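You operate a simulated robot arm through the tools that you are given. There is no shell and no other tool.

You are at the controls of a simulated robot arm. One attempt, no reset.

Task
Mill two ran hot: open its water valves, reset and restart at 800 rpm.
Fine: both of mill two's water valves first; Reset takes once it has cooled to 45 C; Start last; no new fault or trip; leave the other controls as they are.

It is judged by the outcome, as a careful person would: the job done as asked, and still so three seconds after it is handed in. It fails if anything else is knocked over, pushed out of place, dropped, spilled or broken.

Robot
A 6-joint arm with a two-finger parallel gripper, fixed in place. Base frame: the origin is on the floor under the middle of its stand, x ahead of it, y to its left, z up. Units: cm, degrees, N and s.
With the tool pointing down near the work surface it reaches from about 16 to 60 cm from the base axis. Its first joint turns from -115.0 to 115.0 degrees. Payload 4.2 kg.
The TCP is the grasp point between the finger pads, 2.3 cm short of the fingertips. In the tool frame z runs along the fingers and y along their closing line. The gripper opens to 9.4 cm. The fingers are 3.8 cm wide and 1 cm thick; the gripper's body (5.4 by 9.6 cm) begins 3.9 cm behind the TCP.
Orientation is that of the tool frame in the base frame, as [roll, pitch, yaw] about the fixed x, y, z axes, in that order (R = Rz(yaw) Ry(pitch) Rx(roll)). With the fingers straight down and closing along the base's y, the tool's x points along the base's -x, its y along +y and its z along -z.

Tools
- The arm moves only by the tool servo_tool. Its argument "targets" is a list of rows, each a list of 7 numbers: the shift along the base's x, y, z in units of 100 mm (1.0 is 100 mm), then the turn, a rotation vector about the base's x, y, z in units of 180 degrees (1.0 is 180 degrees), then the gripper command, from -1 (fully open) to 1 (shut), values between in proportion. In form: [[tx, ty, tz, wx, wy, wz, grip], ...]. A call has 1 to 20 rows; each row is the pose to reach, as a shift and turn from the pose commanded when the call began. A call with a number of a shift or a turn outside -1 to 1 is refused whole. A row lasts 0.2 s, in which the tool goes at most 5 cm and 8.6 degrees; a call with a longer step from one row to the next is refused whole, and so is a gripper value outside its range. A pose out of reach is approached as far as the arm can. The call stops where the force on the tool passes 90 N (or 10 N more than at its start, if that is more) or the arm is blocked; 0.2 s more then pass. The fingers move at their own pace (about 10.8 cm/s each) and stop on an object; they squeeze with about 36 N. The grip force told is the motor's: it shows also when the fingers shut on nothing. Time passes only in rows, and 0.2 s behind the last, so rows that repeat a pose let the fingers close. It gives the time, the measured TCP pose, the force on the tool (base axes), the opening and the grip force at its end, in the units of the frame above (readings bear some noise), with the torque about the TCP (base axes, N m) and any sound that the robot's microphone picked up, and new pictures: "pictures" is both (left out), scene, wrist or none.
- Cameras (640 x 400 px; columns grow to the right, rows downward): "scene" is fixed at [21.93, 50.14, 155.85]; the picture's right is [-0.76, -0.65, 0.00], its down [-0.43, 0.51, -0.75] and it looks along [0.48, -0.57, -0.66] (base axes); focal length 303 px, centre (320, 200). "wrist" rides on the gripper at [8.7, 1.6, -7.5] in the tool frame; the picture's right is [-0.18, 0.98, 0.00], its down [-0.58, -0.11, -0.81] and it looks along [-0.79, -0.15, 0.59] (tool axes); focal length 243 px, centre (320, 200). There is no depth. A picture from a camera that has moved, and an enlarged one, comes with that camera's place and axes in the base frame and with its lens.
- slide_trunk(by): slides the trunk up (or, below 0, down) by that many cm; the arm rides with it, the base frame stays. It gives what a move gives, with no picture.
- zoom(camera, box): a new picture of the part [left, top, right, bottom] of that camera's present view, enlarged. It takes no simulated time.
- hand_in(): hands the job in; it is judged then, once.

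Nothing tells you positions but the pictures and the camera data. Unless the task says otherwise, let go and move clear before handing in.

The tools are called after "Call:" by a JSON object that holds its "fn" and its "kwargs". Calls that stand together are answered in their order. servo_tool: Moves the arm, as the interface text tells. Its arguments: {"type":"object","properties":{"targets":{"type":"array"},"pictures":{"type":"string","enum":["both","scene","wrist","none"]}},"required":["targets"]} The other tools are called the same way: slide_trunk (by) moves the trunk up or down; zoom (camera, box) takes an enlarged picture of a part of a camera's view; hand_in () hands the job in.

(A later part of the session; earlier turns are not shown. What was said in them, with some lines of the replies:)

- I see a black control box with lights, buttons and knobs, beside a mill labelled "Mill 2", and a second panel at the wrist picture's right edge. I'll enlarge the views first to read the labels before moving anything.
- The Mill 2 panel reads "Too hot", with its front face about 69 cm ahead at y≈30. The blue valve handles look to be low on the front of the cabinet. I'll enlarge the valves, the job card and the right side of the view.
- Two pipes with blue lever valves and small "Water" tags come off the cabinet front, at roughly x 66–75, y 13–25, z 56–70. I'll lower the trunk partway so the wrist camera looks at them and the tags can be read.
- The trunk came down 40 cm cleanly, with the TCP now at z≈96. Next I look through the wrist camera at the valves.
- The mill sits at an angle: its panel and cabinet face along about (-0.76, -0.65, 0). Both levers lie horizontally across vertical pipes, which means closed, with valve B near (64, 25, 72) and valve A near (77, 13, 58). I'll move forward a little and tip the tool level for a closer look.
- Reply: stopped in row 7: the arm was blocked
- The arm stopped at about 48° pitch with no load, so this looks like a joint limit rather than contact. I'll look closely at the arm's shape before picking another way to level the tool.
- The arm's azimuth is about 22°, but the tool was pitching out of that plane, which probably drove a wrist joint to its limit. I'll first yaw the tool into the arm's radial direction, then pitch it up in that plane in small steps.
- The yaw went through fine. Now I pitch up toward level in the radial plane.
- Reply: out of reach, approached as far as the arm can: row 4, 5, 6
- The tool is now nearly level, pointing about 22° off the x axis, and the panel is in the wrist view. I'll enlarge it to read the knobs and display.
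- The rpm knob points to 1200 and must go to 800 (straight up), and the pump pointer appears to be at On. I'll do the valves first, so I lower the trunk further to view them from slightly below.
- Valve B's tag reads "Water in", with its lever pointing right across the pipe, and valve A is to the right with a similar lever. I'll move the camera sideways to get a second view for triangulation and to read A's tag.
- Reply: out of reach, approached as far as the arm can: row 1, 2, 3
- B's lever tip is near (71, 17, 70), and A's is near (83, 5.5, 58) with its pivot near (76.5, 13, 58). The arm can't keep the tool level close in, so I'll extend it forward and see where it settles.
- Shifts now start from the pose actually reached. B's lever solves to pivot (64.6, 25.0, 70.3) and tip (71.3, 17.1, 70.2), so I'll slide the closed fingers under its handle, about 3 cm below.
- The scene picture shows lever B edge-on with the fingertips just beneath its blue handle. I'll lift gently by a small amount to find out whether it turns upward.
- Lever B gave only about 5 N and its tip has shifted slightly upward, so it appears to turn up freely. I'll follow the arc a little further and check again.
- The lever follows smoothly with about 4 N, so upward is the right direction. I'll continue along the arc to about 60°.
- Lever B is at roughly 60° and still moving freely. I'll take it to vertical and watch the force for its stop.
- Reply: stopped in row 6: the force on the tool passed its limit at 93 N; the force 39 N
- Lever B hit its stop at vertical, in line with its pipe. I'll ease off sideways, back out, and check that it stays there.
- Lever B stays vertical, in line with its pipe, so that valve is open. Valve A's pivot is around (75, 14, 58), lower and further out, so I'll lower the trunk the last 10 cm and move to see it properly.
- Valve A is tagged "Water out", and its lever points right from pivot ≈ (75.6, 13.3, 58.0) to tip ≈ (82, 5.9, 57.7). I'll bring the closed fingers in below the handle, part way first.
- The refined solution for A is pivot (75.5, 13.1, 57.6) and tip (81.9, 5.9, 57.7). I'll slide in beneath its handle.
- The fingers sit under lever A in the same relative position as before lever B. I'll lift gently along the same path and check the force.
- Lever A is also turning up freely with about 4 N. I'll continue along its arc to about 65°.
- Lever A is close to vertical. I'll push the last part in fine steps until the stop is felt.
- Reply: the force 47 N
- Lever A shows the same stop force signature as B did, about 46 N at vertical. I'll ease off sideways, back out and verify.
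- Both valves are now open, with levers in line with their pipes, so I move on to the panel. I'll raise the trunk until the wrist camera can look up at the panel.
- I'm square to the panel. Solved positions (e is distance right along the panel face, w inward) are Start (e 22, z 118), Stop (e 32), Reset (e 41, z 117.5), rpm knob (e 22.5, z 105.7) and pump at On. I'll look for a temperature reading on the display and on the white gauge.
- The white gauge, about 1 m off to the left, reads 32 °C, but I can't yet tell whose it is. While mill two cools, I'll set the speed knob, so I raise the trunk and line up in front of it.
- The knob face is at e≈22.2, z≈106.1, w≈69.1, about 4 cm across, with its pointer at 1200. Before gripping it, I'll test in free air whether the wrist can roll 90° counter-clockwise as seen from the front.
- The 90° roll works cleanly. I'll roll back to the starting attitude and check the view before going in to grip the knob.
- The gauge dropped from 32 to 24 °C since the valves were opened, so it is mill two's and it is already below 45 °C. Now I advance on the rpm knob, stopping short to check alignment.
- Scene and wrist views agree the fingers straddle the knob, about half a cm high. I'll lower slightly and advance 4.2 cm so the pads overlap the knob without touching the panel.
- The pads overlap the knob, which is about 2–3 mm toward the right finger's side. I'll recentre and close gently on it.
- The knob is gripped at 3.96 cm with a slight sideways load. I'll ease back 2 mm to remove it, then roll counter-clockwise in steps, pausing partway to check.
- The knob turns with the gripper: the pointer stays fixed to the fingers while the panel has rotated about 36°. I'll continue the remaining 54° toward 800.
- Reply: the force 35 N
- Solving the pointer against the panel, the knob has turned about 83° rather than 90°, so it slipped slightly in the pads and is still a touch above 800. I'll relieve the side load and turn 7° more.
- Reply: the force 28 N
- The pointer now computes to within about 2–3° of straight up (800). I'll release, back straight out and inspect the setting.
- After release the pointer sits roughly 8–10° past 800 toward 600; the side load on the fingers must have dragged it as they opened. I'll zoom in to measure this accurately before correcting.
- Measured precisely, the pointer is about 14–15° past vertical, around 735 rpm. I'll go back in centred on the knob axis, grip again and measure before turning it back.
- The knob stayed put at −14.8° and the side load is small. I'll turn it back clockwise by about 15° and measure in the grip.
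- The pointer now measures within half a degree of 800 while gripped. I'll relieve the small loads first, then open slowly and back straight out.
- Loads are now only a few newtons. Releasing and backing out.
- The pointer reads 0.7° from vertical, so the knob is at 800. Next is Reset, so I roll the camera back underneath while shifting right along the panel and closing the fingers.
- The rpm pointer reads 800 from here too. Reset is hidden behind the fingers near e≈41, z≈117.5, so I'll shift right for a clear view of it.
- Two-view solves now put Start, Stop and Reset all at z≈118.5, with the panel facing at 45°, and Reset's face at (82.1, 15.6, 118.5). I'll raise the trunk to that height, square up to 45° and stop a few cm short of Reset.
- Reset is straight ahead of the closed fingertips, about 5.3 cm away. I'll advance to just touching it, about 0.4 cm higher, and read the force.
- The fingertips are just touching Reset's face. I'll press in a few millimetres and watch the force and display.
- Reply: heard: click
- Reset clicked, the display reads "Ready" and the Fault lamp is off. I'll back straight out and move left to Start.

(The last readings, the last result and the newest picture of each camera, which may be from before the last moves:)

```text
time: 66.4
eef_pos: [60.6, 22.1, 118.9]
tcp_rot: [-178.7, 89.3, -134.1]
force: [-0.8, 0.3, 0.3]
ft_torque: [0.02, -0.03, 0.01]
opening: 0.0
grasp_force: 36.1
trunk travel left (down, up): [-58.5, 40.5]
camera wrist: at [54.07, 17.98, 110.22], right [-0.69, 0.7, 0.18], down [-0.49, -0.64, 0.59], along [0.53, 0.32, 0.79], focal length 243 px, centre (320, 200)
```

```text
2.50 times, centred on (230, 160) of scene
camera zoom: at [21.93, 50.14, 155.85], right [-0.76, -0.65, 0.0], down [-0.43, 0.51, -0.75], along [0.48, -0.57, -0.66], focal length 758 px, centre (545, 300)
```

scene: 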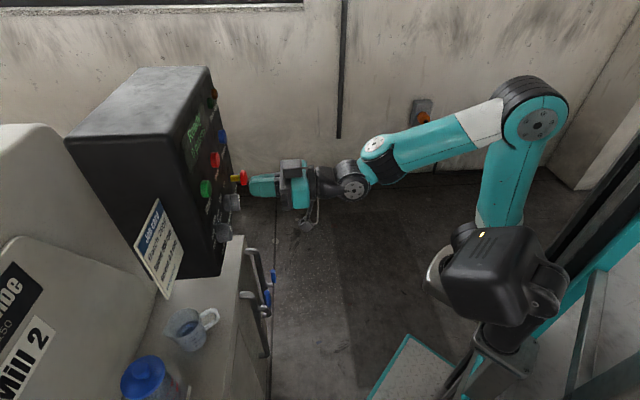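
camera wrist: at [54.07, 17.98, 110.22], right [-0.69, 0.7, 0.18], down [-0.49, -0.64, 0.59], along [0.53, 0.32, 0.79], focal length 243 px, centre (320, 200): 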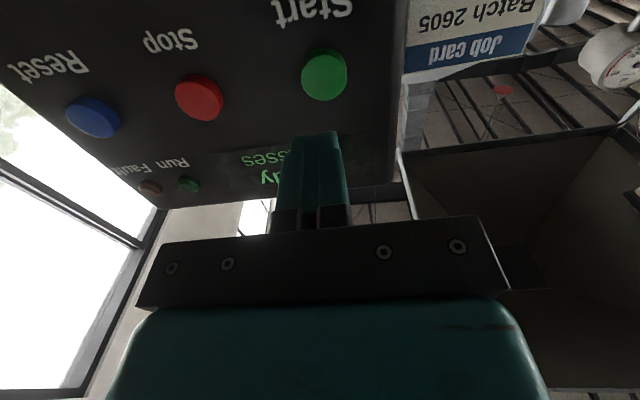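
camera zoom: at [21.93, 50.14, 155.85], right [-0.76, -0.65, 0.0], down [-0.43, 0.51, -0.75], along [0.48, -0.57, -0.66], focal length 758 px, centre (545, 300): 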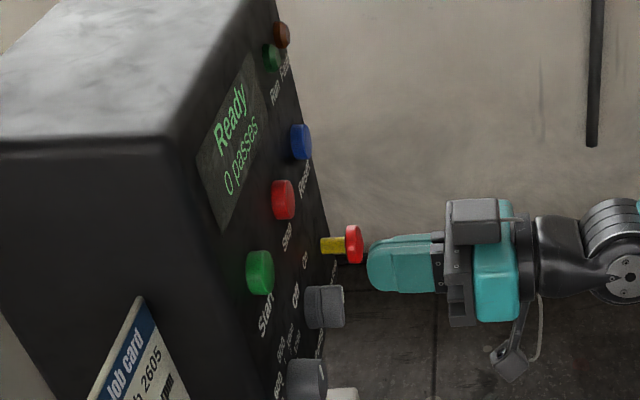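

Start lines up with the fingertips to within 3 mm. I'll advance to just short of touching it.

Call:
{"fn": "servo_tool", "kwargs": {"targets": [[0.16, 0.2, 0, 0, 0, 0, 1], [0.32, 0.36, 0, 0, 0, 0, 1], [0.44, 0.48, 0, 0, 0, 0, 1], [0.49, 0.53, 0, 0, 0, 0, 1]], "pictures": "both"}}

Call:
{"fn": "zoom", "kwargs": {"camera": "scene", "box": [150, 80, 310, 240]}}

Call:
{"fn": "zoom", "kwargs": {"camera": "wrist", "box": [160, 50, 480, 250]}}

```text
time: 67.4
eef_pos: [65.51, 27.38, 118.9]
tcp_rot: [-178.2, 89.4, -133.4]
force: [-0.4, -0.5, 0.1]
ft_torque: [0.0, -0.05, -0.02]
opening: 0.01
grasp_force: 36.0
trunk travel left (down, up): [-58.5, 40.5]
camera wrist: at [58.93, 23.31, 110.19], right [-0.69, 0.7, 0.18], down [-0.49, -0.64, 0.59], along [0.53, 0.32, 0.79], focal length 243 px, centre (320, 200)
```

scene: 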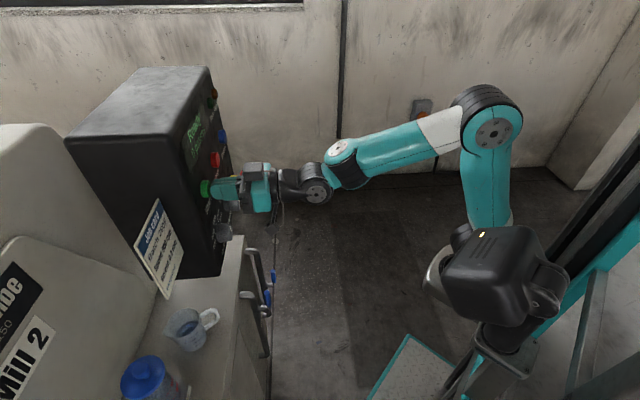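
wrist: 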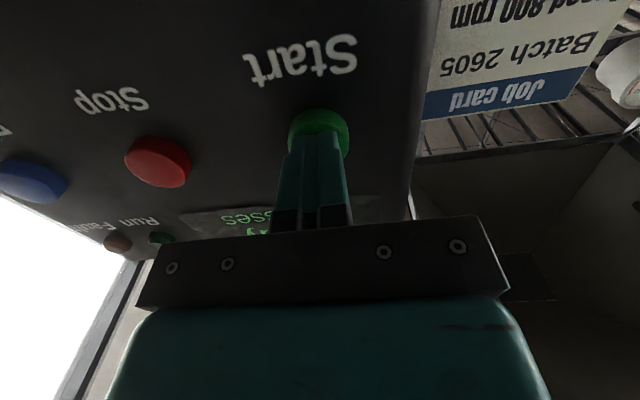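

```text
2.50 times, centred on (230, 160) of scene
camera zoom: at [21.93, 50.14, 155.85], right [-0.76, -0.65, 0.0], down [-0.43, 0.51, -0.75], along [0.48, -0.57, -0.66], focal length 758 px, centre (545, 300)
```

zoom: 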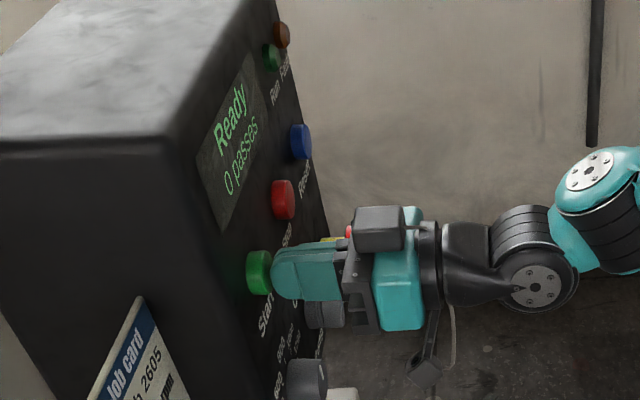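

```text
2.00 times, centred on (320, 150) of wrist
camera zoom: at [58.93, 23.31, 110.19], right [-0.69, 0.7, 0.18], down [-0.49, -0.64, 0.59], along [0.53, 0.32, 0.79], focal length 485 px, centre (320, 300)
```

zoom: 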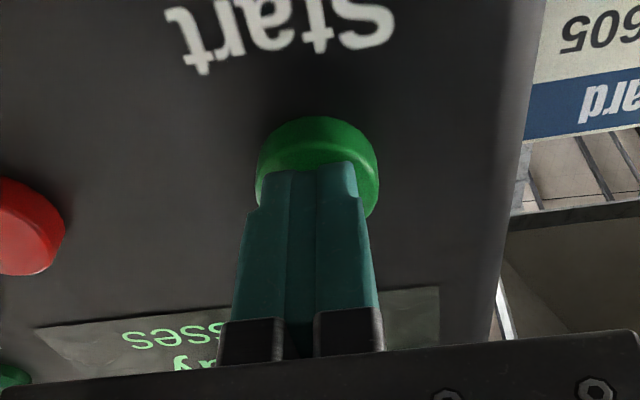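

I'm centred on Start, just short of contact. Valves are open, Reset is done and the speed is at 800, so I press Start.

Call:
{"fn": "servo_tool", "kwargs": {"targets": [[0.028, 0.028, 0, 0, 0, 0, 1], [0.045, 0.045, 0, 0, 0, 0, 1], [0.06, 0.06, 0, 0, 0, 0, 1], [0.07, 0.07, 0, 0, 0, 0, 1], [0.07, 0.07, 0, 0, 0, 0, 1]], "pictures": "scene"}}

Call:
{"fn": "zoom", "kwargs": {"camera": "scene", "box": [150, 80, 310, 240]}}

```text
time: 68.6
eef_pos: [66.13, 28.03, 118.84]
tcp_rot: [-177.7, 89.4, -133.0]
force: [-8.6, -6.8, -3.7]
ft_torque: [0.03, -0.02, 0.02]
opening: 0.02
grasp_force: 36.3
trunk travel left (down, up): [-58.5, 40.5]
heard: click
```

scene: 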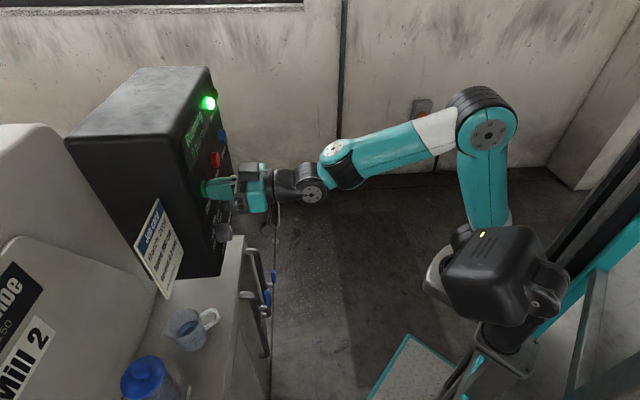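

```text
2.50 times, centred on (230, 160) of scene
camera zoom: at [21.93, 50.14, 155.85], right [-0.76, -0.65, 0.0], down [-0.43, 0.51, -0.75], along [0.48, -0.57, -0.66], focal length 758 px, centre (545, 300)
```

zoom: 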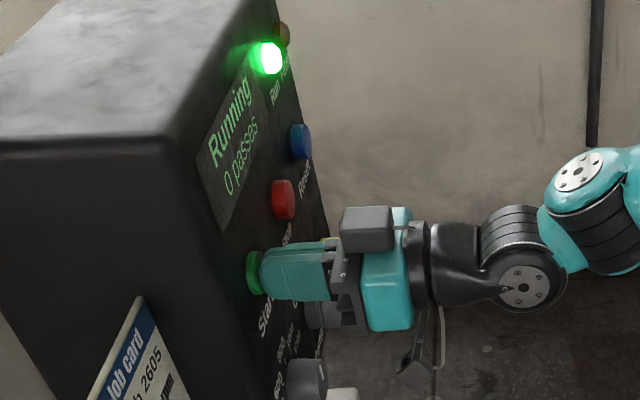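

Start clicked, the display reads "Running" and the green Run lamp is lit. I'll back straight out to a clear spot and check the panel, valves and gauge.

Call:
{"fn": "servo_tool", "kwargs": {"targets": [[-0.2, -0.2, 0, 0, 0, 0, 1], [-0.45, -0.45, 0, 0, 0, 0, 1], [-0.7, -0.7, 0, 0, 0, 0, 1], [-0.95, -0.95, 0, 0, 0, 0, 1]], "pictures": "both"}}

Call:
{"fn": "zoom", "kwargs": {"camera": "scene", "box": [150, 80, 310, 320]}}

Call:
{"fn": "zoom", "kwargs": {"camera": "wrist", "box": [160, 0, 640, 240]}}

```text
time: 69.6
eef_pos: [56.54, 18.44, 118.77]
tcp_rot: [-176.5, 89.4, -131.7]
force: [0.8, 0.0, -0.6]
ft_torque: [0.01, -0.03, -0.01]
opening: 0.0
grasp_force: 35.6
trunk travel left (down, up): [-58.5, 40.5]
camera wrist: at [50.13, 14.33, 110.14], right [-0.69, 0.7, 0.18], down [-0.49, -0.64, 0.59], along [0.53, 0.32, 0.79], focal length 243 px, centre (320, 200)
```

scene: 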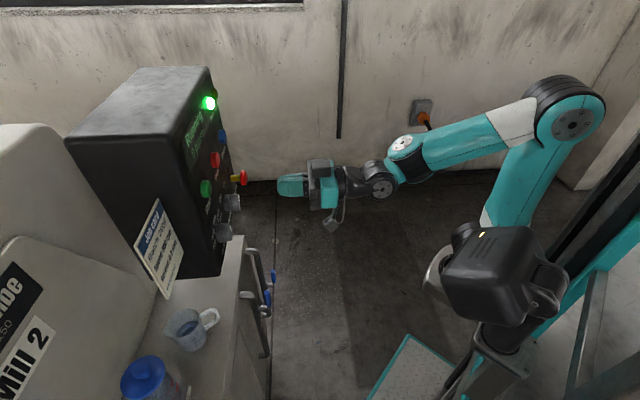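
wrist: 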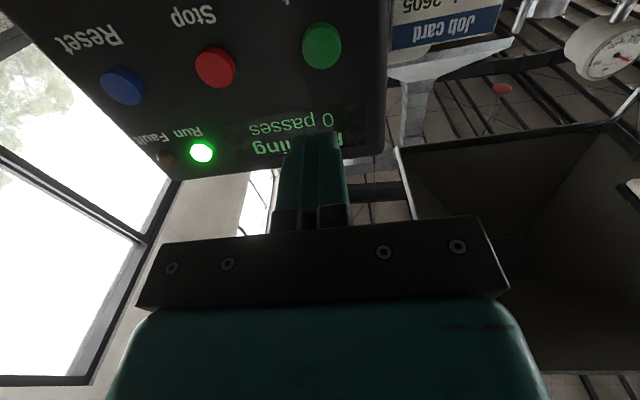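

```text
1.67 times, centred on (230, 200) of scene
camera zoom: at [21.93, 50.14, 155.85], right [-0.76, -0.65, 0.0], down [-0.43, 0.51, -0.75], along [0.48, -0.57, -0.66], focal length 506 px, centre (470, 200)
```

zoom: 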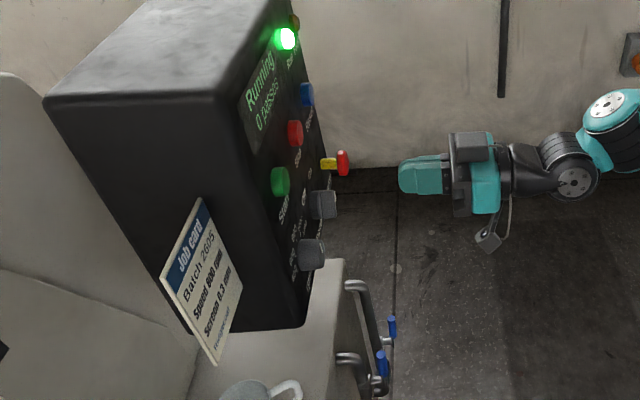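

```text
1.33 times, centred on (400, 120) of wrist
camera zoom: at [50.13, 14.33, 110.14], right [-0.69, 0.7, 0.18], down [-0.49, -0.64, 0.59], along [0.53, 0.32, 0.79], focal length 324 px, centre (213, 307)
```

zoom: 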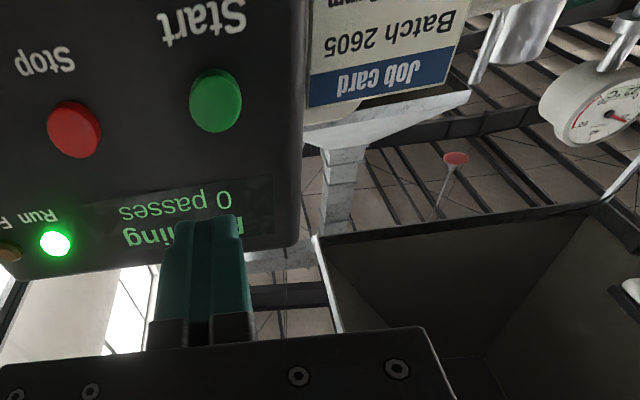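

The mill is running with the Run lamp on and no fault. I'll lower the trunk a little to recheck the speed knob and pump and let a few seconds pass.

Call:
{"fn": "slide_trunk", "kwargs": {"by": -15}}

Call:
{"fn": "servo_tool", "kwargs": {"targets": [[0, 0, 0, 0, 0, 0, 1], [0, 0, 0, 0, 0, 0, 1], [0, 0, 0, 0, 0, 0, 1], [0, 0, 0, 0, 0, 0, 1], [0, 0, 0, 0, 0, 0, 1], [0, 0, 0, 0, 0, 0, 1]], "pictures": "both"}}

Call:
{"fn": "zoom", "kwargs": {"camera": "wrist", "box": [100, 0, 420, 200]}}

Call:
{"fn": "zoom", "kwargs": {"camera": "wrist", "box": [540, 0, 640, 120]}}

Call:
{"fn": "zoom", "kwargs": {"camera": "scene", "box": [170, 80, 290, 160]}}

```text
time: 71.4
eef_pos: [56.59, 18.43, 103.81]
tcp_rot: [-177.2, 89.3, -132.6]
force: [0.4, -1.0, -0.4]
ft_torque: [-0.01, 0.05, 0.0]
opening: 0.0
grasp_force: 35.7
trunk travel left (down, up): [-43.5, 55.5]
```

```text
time: 72.8
eef_pos: [56.6, 18.4, 103.94]
tcp_rot: [-177.4, 89.3, -132.6]
force: [-0.1, -0.6, 0.9]
ft_torque: [-0.01, 0.0, -0.03]
opening: 0.0
grasp_force: 35.9
trunk travel left (down, up): [-43.5, 55.5]
camera wrist: at [50.13, 14.33, 95.17], right [-0.69, 0.7, 0.18], down [-0.49, -0.64, 0.59], along [0.53, 0.32, 0.79], focal length 243 px, centre (320, 200)
```

scene: 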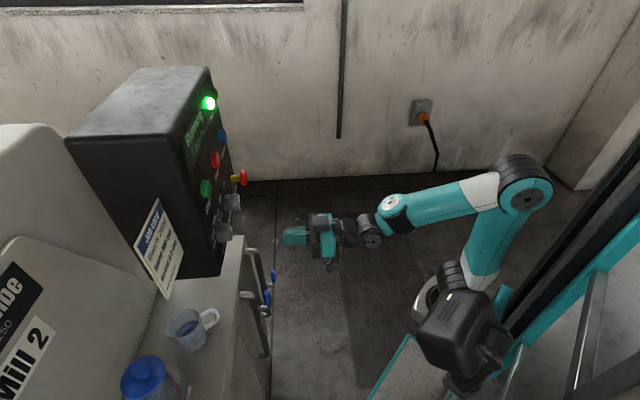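
wrist: 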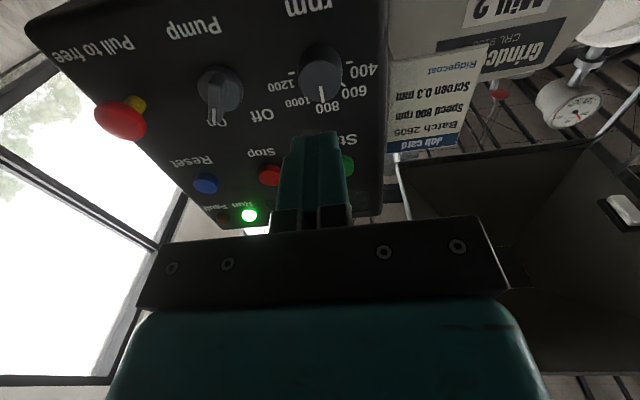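

```text
2.00 times, centred on (260, 100) of wrist
camera zoom: at [50.13, 14.33, 95.17], right [-0.69, 0.7, 0.18], down [-0.49, -0.64, 0.59], along [0.53, 0.32, 0.79], focal length 485 px, centre (440, 400)
```

zoom: 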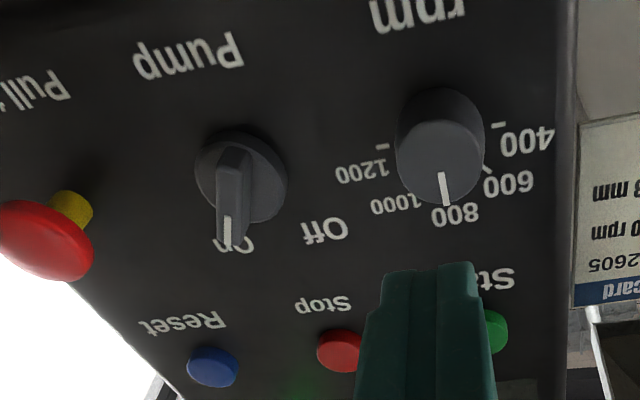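

```text
3.33 times, centred on (590, 60) of wrist
camera zoom: at [50.13, 14.33, 95.17], right [-0.69, 0.7, 0.18], down [-0.49, -0.64, 0.59], along [0.53, 0.32, 0.79], focal length 809 px, centre (-580, 667)
```

zoom: 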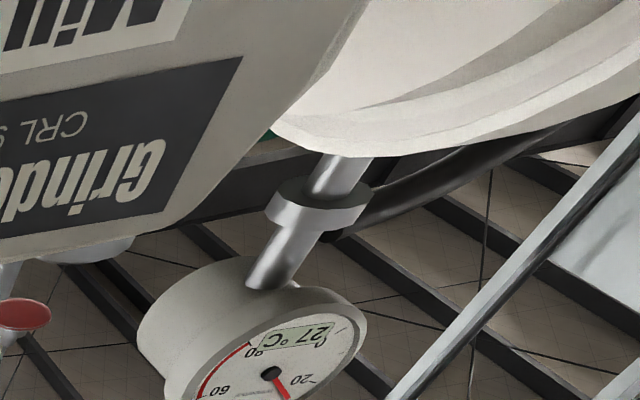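

```text
5.00 times, centred on (230, 120) of scene
camera zoom: at [21.93, 50.14, 155.85], right [-0.76, -0.65, 0.0], down [-0.43, 0.51, -0.75], along [0.48, -0.57, -0.66], focal length 1516 px, centre (770, 600)
```

zoom: 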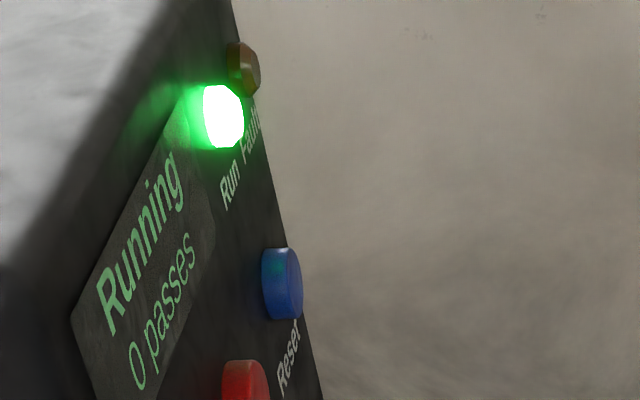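

The knob is on 800, pump On, display "Running", and the gauge shows 27 °C. I'll wait a few more seconds to be sure the temperature holds before handing in.

Call:
{"fn": "servo_tool", "kwargs": {"targets": [[0, 0, 0, 0, 0, 0, 1], [0, 0, 0, 0, 0, 0, 1], [0, 0, 0, 0, 0, 0, 1], [0, 0, 0, 0, 0, 0, 1], [0, 0, 0, 0, 0, 0, 1], [0, 0, 0, 0, 0, 0, 1], [0, 0, 0, 0, 0, 0, 1], [0, 0, 0, 0, 0, 0, 1], [0, 0, 0, 0, 0, 0, 1], [0, 0, 0, 0, 0, 0, 1], [0, 0, 0, 0, 0, 0, 1], [0, 0, 0, 0, 0, 0, 1], [0, 0, 0, 0, 0, 0, 1], [0, 0, 0, 0, 0, 0, 1], [0, 0, 0, 0, 0, 0, 1]], "pictures": "scene"}}

Call:
{"fn": "zoom", "kwargs": {"camera": "wrist", "box": [520, 50, 640, 150]}}

Call:
{"fn": "zoom", "kwargs": {"camera": "scene", "box": [170, 80, 290, 320]}}

```text
time: 76.0
eef_pos: [56.75, 18.44, 103.87]
tcp_rot: [-177.4, 89.2, -132.6]
force: [0.1, 0.1, 0.5]
ft_torque: [0.02, 0.02, 0.02]
opening: 0.02
grasp_force: 36.1
trunk travel left (down, up): [-43.5, 55.5]
```

scene: 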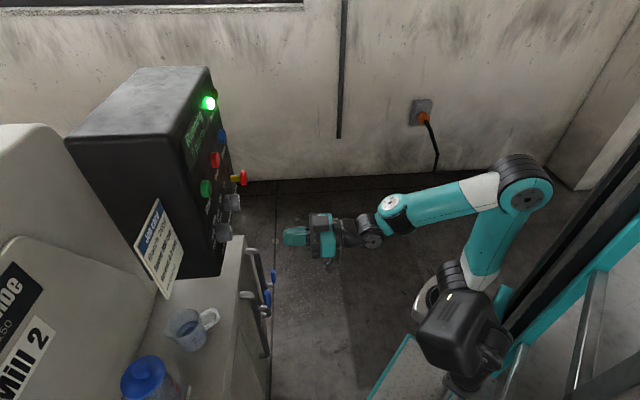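

```text
4.00 times, centred on (580, 100) of wrist
camera zoom: at [50.13, 14.33, 95.17], right [-0.69, 0.7, 0.18], down [-0.49, -0.64, 0.59], along [0.53, 0.32, 0.79], focal length 970 px, centre (-720, 600)
```

zoom: 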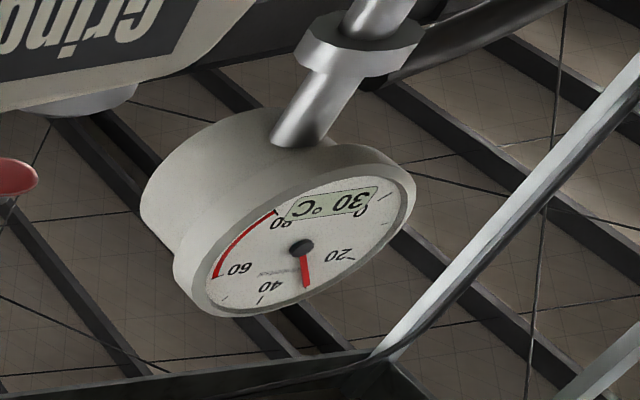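

```text
1.67 times, centred on (230, 200) of scene
camera zoom: at [21.93, 50.14, 155.85], right [-0.76, -0.65, 0.0], down [-0.43, 0.51, -0.75], along [0.48, -0.57, -0.66], focal length 506 px, centre (470, 200)
```

zoom: 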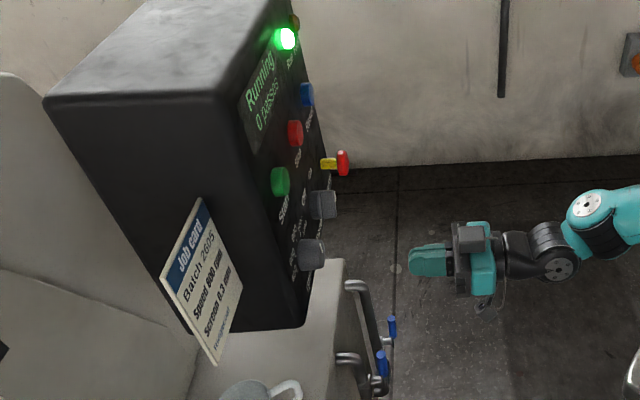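

It's still running, but the gauge has risen to 30 °C since starting. I'll watch a few seconds more to confirm it settles well below the red.

Call:
{"fn": "servo_tool", "kwargs": {"targets": [[0, 0, 0, 0, 0, 0, 1], [0, 0, 0, 0, 0, 0, 1], [0, 0, 0, 0, 0, 0, 1], [0, 0, 0, 0, 0, 0, 1], [0, 0, 0, 0, 0, 0, 1], [0, 0, 0, 0, 0, 0, 1], [0, 0, 0, 0, 0, 0, 1], [0, 0, 0, 0, 0, 0, 1], [0, 0, 0, 0, 0, 0, 1], [0, 0, 0, 0, 0, 0, 1], [0, 0, 0, 0, 0, 0, 1], [0, 0, 0, 0, 0, 0, 1], [0, 0, 0, 0, 0, 0, 1], [0, 0, 0, 0, 0, 0, 1], [0, 0, 0, 0, 0, 0, 1], [0, 0, 0, 0, 0, 0, 1], [0, 0, 0, 0, 0, 0, 1], [0, 0, 0, 0, 0, 0, 1], [0, 0, 0, 0, 0, 0, 1], [0, 0, 0, 0, 0, 0, 1]], "pictures": "scene"}}

Call:
{"fn": "zoom", "kwargs": {"camera": "wrist", "box": [520, 50, 640, 150]}}

```text
time: 80.2
eef_pos: [56.61, 18.52, 103.85]
tcp_rot: [-177.4, 89.4, -132.6]
force: [-0.6, -0.5, 0.2]
ft_torque: [-0.03, 0.01, 0.0]
opening: 0.0
grasp_force: 36.0
trunk travel left (down, up): [-43.5, 55.5]
```

scene: 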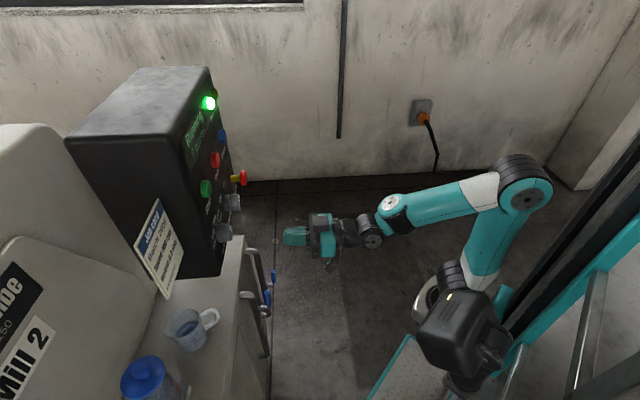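

```text
4.00 times, centred on (580, 100) of wrist
camera zoom: at [50.13, 14.33, 95.17], right [-0.69, 0.7, 0.18], down [-0.49, -0.64, 0.59], along [0.53, 0.32, 0.79], focal length 970 px, centre (-720, 600)
```

zoom: 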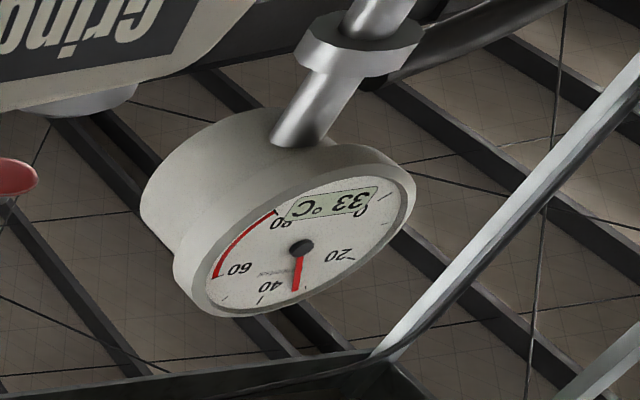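

The rise is slowing (27, 30, then 33 °C). I'll watch one more stretch to see it level off.

Call:
{"fn": "servo_tool", "kwargs": {"targets": [[0, 0, 0, 0, 0, 0, 1], [0, 0, 0, 0, 0, 0, 1], [0, 0, 0, 0, 0, 0, 1], [0, 0, 0, 0, 0, 0, 1], [0, 0, 0, 0, 0, 0, 1], [0, 0, 0, 0, 0, 0, 1], [0, 0, 0, 0, 0, 0, 1], [0, 0, 0, 0, 0, 0, 1], [0, 0, 0, 0, 0, 0, 1], [0, 0, 0, 0, 0, 0, 1], [0, 0, 0, 0, 0, 0, 1], [0, 0, 0, 0, 0, 0, 1], [0, 0, 0, 0, 0, 0, 1], [0, 0, 0, 0, 0, 0, 1], [0, 0, 0, 0, 0, 0, 1], [0, 0, 0, 0, 0, 0, 1], [0, 0, 0, 0, 0, 0, 1], [0, 0, 0, 0, 0, 0, 1], [0, 0, 0, 0, 0, 0, 1], [0, 0, 0, 0, 0, 0, 1]], "pictures": "scene"}}

Call:
{"fn": "zoom", "kwargs": {"camera": "wrist", "box": [520, 50, 640, 150]}}

Call:
{"fn": "zoom", "kwargs": {"camera": "scene", "box": [170, 80, 290, 160]}}

```text
time: 84.4
eef_pos: [56.49, 18.39, 103.79]
tcp_rot: [-177.4, 89.3, -132.6]
force: [0.0, -0.2, -0.1]
ft_torque: [-0.02, -0.02, 0.0]
opening: 0.0
grasp_force: 35.9
trunk travel left (down, up): [-43.5, 55.5]
```

scene: 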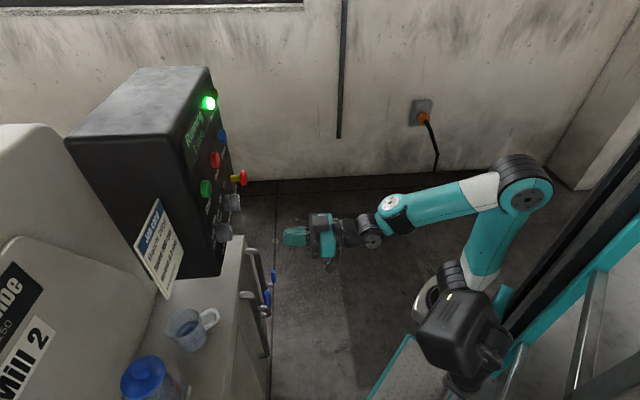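

```text
4.00 times, centred on (580, 100) of wrist
camera zoom: at [50.13, 14.33, 95.17], right [-0.69, 0.7, 0.18], down [-0.49, -0.64, 0.59], along [0.53, 0.32, 0.79], focal length 970 px, centre (-720, 600)
```

zoom: 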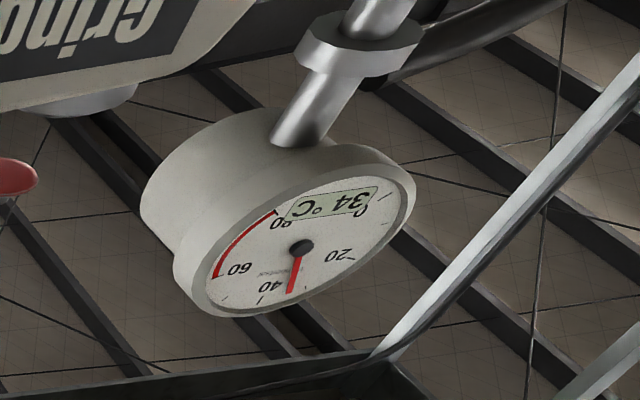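

```text
5.00 times, centred on (230, 120) of scene
camera zoom: at [21.93, 50.14, 155.85], right [-0.76, -0.65, 0.0], down [-0.43, 0.51, -0.75], along [0.48, -0.57, -0.66], focal length 1516 px, centre (770, 600)
```

zoom: 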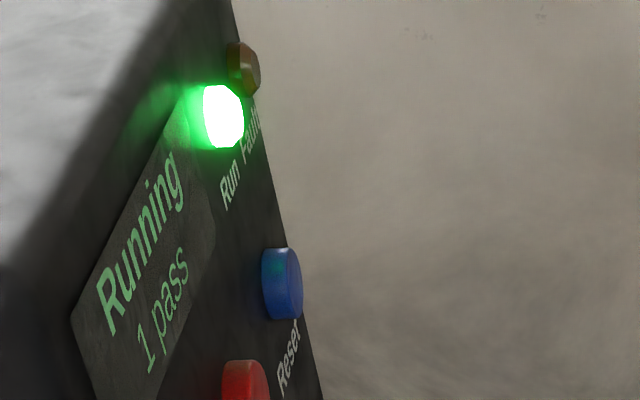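

The temperature has levelled off at 34 °C and the display reads "Running, 1 pass", with no fault. Both valves are open, the speed is at 800 and the arm is clear, so I'm handing in.

Call:
{"fn": "hand_in", "kwargs": {}}

```text
The job is handed in.
```

Mill two is running again at 800 rpm, with both of its water valves open and no fault showing when I handed in.

- **Valves:** I turned both levers, "Water in" and "Water out", to their stops, in line with their pipes, before touching the panel.
- **Cooling:** the gauge was down to 24 °C, well under 45 °C, about 20 seconds before I pressed Reset. The display then changed to "Ready" and the Fault lamp went out.
- **Speed:** the knob was at 1200, so I turned it to 800. My first turn went about 15° too far and I brought it back; by camera the pointer is within about a degree of the 800 mark.
- **Start:** pressed last. The display showed "Running" with the Run lamp lit, and reached "1 pass". The temperature rose after the restart, slowing to 34 °C over the roughly 15 seconds I watched.

I left the pump at On, didn't touch the emergency stop or any other control, and moved the arm clear of the panel.
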